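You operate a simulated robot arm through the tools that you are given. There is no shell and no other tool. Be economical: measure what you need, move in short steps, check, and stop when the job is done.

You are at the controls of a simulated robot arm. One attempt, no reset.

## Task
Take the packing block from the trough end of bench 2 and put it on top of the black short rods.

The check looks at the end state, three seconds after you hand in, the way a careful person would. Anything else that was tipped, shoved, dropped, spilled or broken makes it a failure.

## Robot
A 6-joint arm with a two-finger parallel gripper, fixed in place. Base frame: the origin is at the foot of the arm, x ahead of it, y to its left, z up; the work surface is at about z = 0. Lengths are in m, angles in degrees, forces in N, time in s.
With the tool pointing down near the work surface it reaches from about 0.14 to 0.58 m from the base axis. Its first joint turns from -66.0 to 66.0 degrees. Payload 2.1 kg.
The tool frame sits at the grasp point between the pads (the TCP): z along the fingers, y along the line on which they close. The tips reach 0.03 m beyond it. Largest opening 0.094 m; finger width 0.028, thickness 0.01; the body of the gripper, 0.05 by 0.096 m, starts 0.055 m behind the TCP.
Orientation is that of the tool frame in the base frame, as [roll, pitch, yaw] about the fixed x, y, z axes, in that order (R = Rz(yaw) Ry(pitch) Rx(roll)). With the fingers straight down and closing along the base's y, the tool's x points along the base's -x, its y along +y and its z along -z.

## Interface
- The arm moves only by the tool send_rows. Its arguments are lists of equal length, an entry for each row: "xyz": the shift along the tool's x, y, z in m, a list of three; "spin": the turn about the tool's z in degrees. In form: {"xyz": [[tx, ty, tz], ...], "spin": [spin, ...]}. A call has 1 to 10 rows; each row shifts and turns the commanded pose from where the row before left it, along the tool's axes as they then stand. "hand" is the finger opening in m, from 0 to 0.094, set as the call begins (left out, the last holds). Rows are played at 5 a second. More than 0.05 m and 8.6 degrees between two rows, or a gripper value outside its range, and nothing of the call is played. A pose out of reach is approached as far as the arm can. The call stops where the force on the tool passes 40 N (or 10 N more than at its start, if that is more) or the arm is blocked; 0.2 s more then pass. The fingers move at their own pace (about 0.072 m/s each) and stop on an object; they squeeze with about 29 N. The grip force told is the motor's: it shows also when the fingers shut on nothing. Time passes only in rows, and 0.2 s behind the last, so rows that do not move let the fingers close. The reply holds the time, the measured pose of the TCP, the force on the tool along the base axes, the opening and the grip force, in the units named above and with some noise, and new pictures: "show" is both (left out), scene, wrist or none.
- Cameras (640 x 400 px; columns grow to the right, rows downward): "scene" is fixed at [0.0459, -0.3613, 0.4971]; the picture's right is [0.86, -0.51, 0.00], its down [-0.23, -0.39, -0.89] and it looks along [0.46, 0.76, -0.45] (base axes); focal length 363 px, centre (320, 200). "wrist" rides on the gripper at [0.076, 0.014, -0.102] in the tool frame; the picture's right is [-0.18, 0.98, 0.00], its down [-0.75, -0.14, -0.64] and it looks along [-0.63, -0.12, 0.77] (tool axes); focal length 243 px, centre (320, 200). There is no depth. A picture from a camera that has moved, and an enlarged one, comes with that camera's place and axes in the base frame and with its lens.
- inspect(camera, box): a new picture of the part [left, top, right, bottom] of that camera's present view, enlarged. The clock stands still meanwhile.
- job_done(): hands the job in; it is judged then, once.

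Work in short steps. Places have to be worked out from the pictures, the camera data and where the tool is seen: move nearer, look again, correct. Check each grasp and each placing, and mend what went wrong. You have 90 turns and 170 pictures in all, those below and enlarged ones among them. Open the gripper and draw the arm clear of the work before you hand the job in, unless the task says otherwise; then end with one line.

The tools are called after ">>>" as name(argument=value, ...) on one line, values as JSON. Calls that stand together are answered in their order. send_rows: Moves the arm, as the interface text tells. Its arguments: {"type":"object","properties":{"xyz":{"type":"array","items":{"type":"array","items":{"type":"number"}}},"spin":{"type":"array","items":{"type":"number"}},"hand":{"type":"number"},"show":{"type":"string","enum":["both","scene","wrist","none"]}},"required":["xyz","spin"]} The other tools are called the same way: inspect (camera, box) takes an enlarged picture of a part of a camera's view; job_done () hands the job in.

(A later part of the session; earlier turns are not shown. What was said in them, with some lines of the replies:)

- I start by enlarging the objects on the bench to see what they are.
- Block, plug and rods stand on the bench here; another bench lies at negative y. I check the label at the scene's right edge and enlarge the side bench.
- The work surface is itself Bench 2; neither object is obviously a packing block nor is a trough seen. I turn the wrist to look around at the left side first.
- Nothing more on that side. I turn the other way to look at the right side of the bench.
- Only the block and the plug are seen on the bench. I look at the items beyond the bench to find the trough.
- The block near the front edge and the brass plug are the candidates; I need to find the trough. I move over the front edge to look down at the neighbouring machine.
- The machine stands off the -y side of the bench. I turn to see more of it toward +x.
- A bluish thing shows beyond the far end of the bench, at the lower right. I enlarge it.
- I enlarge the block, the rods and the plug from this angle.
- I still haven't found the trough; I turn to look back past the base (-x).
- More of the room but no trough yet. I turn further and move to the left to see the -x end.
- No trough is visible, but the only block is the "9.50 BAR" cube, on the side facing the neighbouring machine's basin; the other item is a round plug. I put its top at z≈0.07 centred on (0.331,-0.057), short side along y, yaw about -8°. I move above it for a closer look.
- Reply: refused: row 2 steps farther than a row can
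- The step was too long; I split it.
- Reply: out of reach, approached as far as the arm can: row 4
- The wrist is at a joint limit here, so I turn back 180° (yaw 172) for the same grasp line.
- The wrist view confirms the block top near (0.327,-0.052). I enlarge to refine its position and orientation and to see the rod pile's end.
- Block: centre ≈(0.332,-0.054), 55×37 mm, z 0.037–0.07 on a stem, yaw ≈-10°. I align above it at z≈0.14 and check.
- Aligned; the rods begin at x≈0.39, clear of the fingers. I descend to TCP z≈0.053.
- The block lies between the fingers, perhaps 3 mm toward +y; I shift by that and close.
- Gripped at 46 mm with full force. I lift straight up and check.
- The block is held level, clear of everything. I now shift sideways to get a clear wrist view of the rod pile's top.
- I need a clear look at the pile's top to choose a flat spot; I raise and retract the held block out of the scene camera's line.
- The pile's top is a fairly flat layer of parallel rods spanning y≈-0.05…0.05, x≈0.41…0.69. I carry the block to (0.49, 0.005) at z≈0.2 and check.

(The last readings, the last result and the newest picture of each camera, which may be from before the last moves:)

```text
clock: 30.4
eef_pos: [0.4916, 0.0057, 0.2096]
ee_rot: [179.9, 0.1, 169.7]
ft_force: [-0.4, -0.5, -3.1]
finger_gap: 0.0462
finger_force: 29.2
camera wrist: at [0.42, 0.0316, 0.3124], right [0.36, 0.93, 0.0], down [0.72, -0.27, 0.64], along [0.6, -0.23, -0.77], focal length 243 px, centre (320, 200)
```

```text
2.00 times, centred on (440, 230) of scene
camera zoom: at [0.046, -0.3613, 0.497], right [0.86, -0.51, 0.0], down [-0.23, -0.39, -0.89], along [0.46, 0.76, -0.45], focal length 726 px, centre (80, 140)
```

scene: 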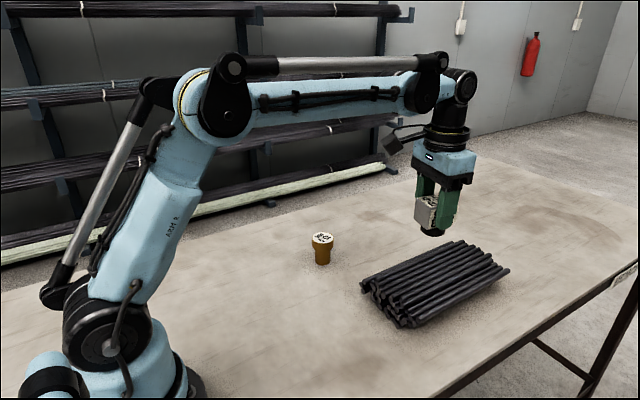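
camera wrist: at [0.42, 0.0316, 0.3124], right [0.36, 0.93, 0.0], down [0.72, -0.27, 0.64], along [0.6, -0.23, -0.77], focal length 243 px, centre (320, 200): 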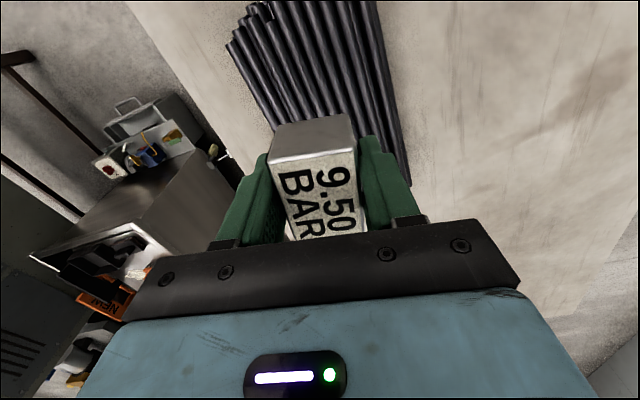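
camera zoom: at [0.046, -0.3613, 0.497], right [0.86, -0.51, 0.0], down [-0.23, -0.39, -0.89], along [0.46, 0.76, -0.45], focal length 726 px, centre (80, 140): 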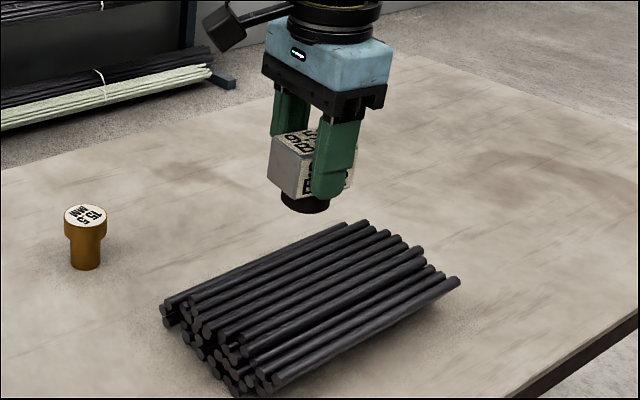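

The target lies over the middle of the pile. I descend to just above the rods (foot ≈0.06) and look.

>>> send_rows(xyz=[[0, 0, 0.03], [0, 0, 0.03], [0, 0, 0.03], [0, 0, 0]], spin=[0, 0, 0, 0], show="scene")

>>> inspect(camera="scene", box=[370, 210, 510, 320])

```text
clock: 31.4
eef_pos: [0.4948, 0.0032, 0.1189]
ee_rot: [-179.9, 0.0, 169.7]
ft_force: [0.0, 0.6, -3.0]
finger_gap: 0.0463
finger_force: 29.0
```

scene: 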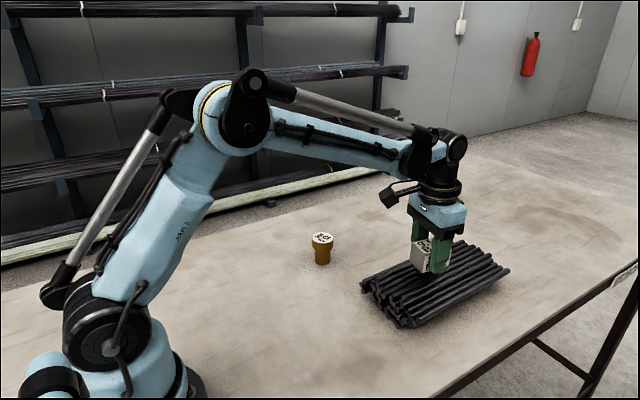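

```text
3.64 times, centred on (440, 265) of scene
camera zoom: at [0.0459, -0.3613, 0.497], right [0.86, -0.51, 0.0], down [-0.23, -0.39, -0.89], along [0.46, 0.76, -0.45], focal length 1319 px, centre (-116, -36)
```

zoom: 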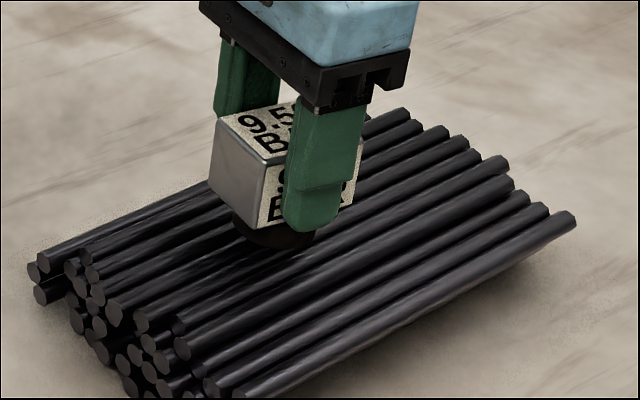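

Foot just above the pile. I go down in small steps watching the force.

>>> send_rows(xyz=[[0, 0, 0.004], [0, 0, 0.004], [0, 0, 0]], spin=[0, 0, 0], show="none")

>>> send_rows(xyz=[[0, 0, 0.004], [0, 0, 0]], spin=[0, 0], show="none")

>>> inspect(camera="scene", box=[370, 210, 510, 320])

```text
clock: 32.2
eef_pos: [0.4918, 0.0043, 0.1123]
ee_rot: [-180.0, 0.1, 169.8]
ft_force: [-0.9, -0.6, 4.0]
finger_gap: 0.0461
finger_force: 29.2
```

```text
clock: 32.8
eef_pos: [0.4923, 0.0039, 0.1083]
ee_rot: [179.9, 0.0, 169.7]
ft_force: [0.1, 0.0, 26.3]
finger_gap: 0.0463
finger_force: 29.1
```

```text
3.64 times, centred on (440, 265) of scene
camera zoom: at [0.0458, -0.3613, 0.4971], right [0.86, -0.51, 0.0], down [-0.23, -0.39, -0.89], along [0.46, 0.76, -0.45], focal length 1319 px, centre (-116, -36)
```

zoom: 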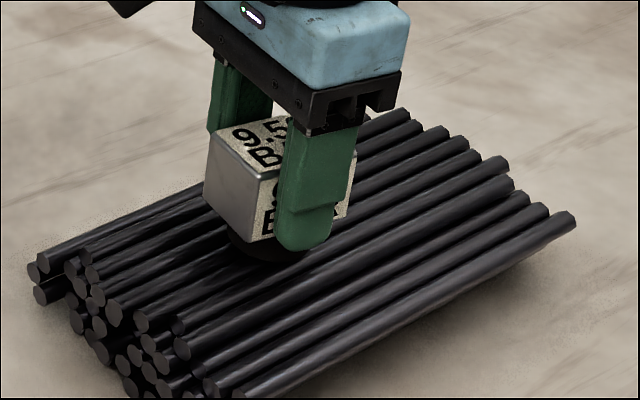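

Contact began near z≈0.112 and now presses with 26 N; I ease up 3.5 mm to release the load before opening.

>>> send_rows(xyz=[[0, 0, -0.002], [0, 0, -0.0015], [0, 0, 0]], spin=[0, 0, 0], show="none")

```text
clock: 33.6
eef_pos: [0.4913, 0.0049, 0.1106]
ee_rot: [180.0, 0.0, 169.8]
ft_force: [-0.1, 0.1, -2.3]
finger_gap: 0.0466
finger_force: 28.6
```

Now it hangs free again; I lower 1 mm to light contact.

>>> send_rows(xyz=[[0, 0, 0.001], [0, 0, 0]], spin=[0, 0], show="none")

```text
clock: 34.2
eef_pos: [0.4918, 0.0049, 0.1096]
ee_rot: [180.0, 0.0, 169.9]
ft_force: [0.3, 0.1, -2.9]
finger_gap: 0.0463
finger_force: 28.9
```

Still hanging; another 1 mm.

>>> send_rows(xyz=[[0, 0, 0.001], [0, 0, 0]], spin=[0, 0], show="none")

```text
clock: 34.8
eef_pos: [0.4904, 0.0044, 0.1096]
ee_rot: [-180.0, 0.0, 169.8]
ft_force: [-0.4, -0.3, -2.7]
finger_gap: 0.0461
finger_force: 28.9
```

Still no contact; another 1 mm.

>>> send_rows(xyz=[[0, 0, 0.001], [0, 0, 0]], spin=[0, 0], show="scene")

>>> inspect(camera="scene", box=[370, 210, 510, 320])

```text
clock: 35.4
eef_pos: [0.4914, 0.0046, 0.1079]
ee_rot: [-180.0, -0.1, 169.8]
ft_force: [-0.1, 0.4, 0.2]
finger_gap: 0.0464
finger_force: 28.7
```

scene: 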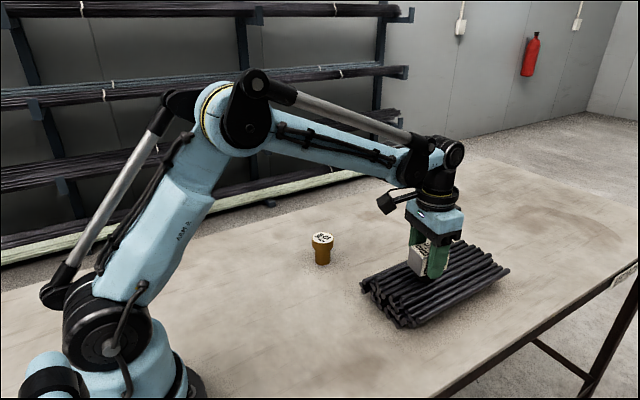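

```text
3.64 times, centred on (440, 265) of scene
camera zoom: at [0.0459, -0.3613, 0.4971], right [0.86, -0.51, 0.0], down [-0.23, -0.39, -0.89], along [0.46, 0.76, -0.45], focal length 1319 px, centre (-116, -36)
```

zoom: 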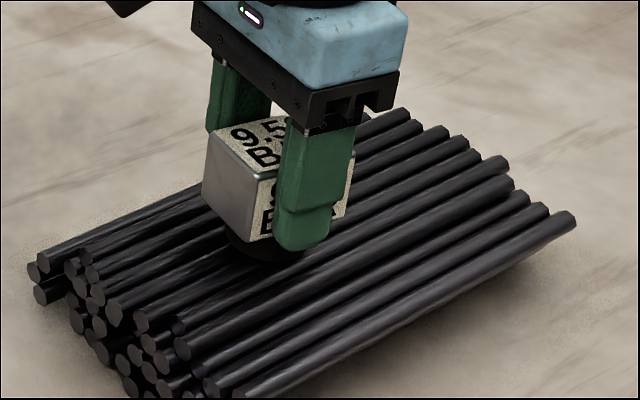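

Light contact now (weight taken by the rods). I open the fingers, staying in place.

>>> send_rows(xyz=[[0, 0, 0], [0, 0, 0], [0, 0, 0]], spin=[0, 0, 0], hand=0.075, show="both")

>>> inspect(camera="scene", box=[370, 210, 510, 320])

```text
clock: 36.2
eef_pos: [0.4915, 0.0044, 0.107]
ee_rot: [-180.0, 0.0, 169.8]
ft_force: [0.2, 0.6, -0.3]
finger_gap: 0.0748
finger_force: 0.1
camera wrist: at [0.4191, 0.0308, 0.2109], right [0.36, 0.93, 0.0], down [0.72, -0.27, 0.64], along [0.6, -0.23, -0.77], focal length 243 px, centre (320, 200)
```

scene: 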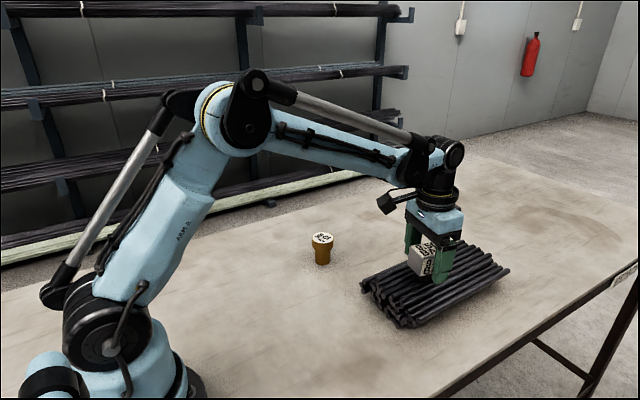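
wrist: 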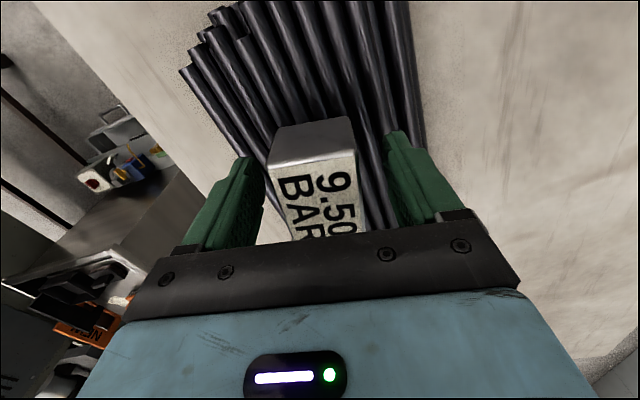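

```text
3.64 times, centred on (440, 265) of scene
camera zoom: at [0.0459, -0.3613, 0.4971], right [0.86, -0.51, 0.0], down [-0.23, -0.39, -0.89], along [0.46, 0.76, -0.45], focal length 1319 px, centre (-116, -36)
```

zoom: 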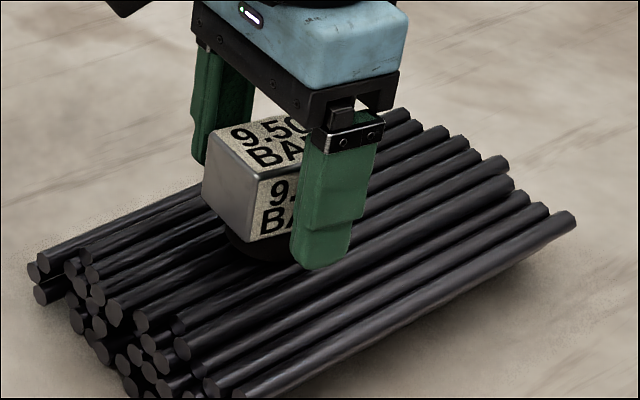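

The block stands upright by itself. I open fully, rise straight up and draw back.

>>> send_rows(xyz=[[0, 0, 0], [0, 0, -0.02], [0, 0, -0.03], [0, 0, -0.04], [0, 0, -0.04], [0, 0, -0.04], [0.04, 0, 0], [0.04, 0, 0], [0.045, 0, 0], [0.045, 0, 0]], spin=[0, 0, 0, 0, 0, 0, 0, 0, 0, 0], hand=0.09, show="both")

>>> inspect(camera="scene", box=[370, 210, 510, 320])

```text
clock: 38.4
eef_pos: [0.3238, 0.0377, 0.2763]
ee_rot: [180.0, 0.1, 169.8]
ft_force: [0.1, -0.4, -0.1]
finger_gap: 0.09
finger_force: 0.0
camera wrist: at [0.2521, 0.063, 0.3796], right [0.36, 0.93, 0.0], down [0.72, -0.27, 0.64], along [0.6, -0.23, -0.77], focal length 243 px, centre (320, 200)
```

scene: 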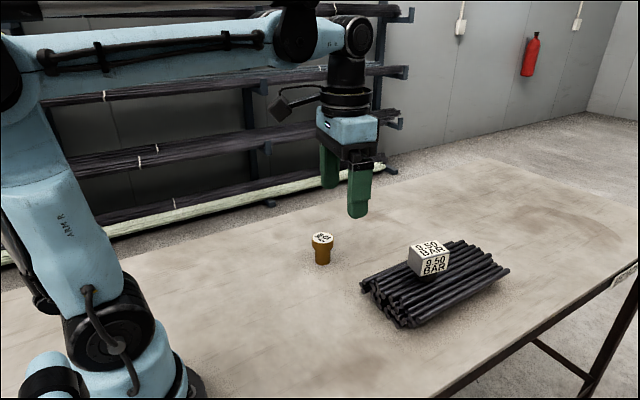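
wrist: 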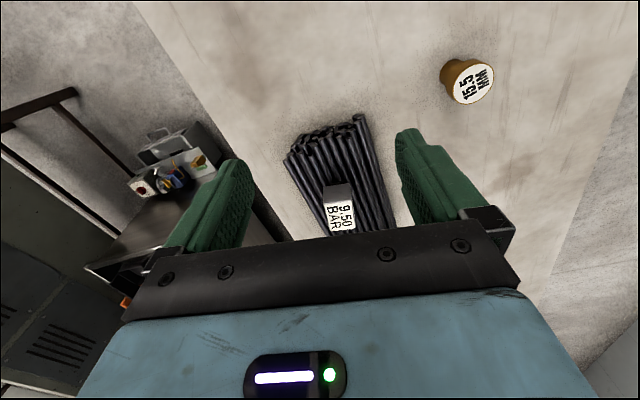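

```text
3.64 times, centred on (440, 265) of scene
camera zoom: at [0.046, -0.3613, 0.4971], right [0.86, -0.51, 0.0], down [-0.23, -0.39, -0.89], along [0.46, 0.76, -0.45], focal length 1319 px, centre (-116, -36)
```

zoom: 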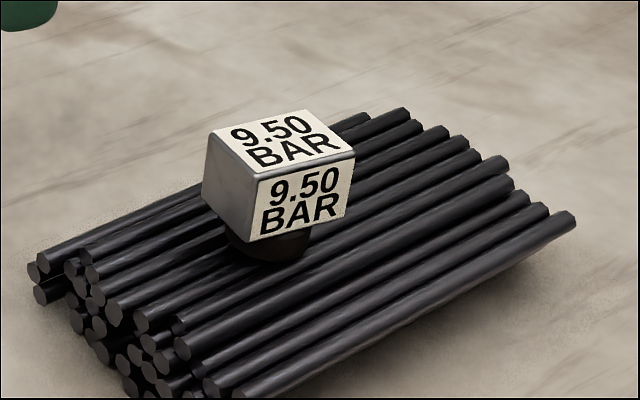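

The block stands upright and still on the rod pile, the rods and plug are undisturbed, and the arm is clear. I hand in.

>>> job_done()

```text
The job is handed in.
```

I put the "9.50 BAR" block upright on top of the black short rods and drew the arm clear. I never saw a trough, so I took it as the packing block because it was the only block-shaped item on bench 2.
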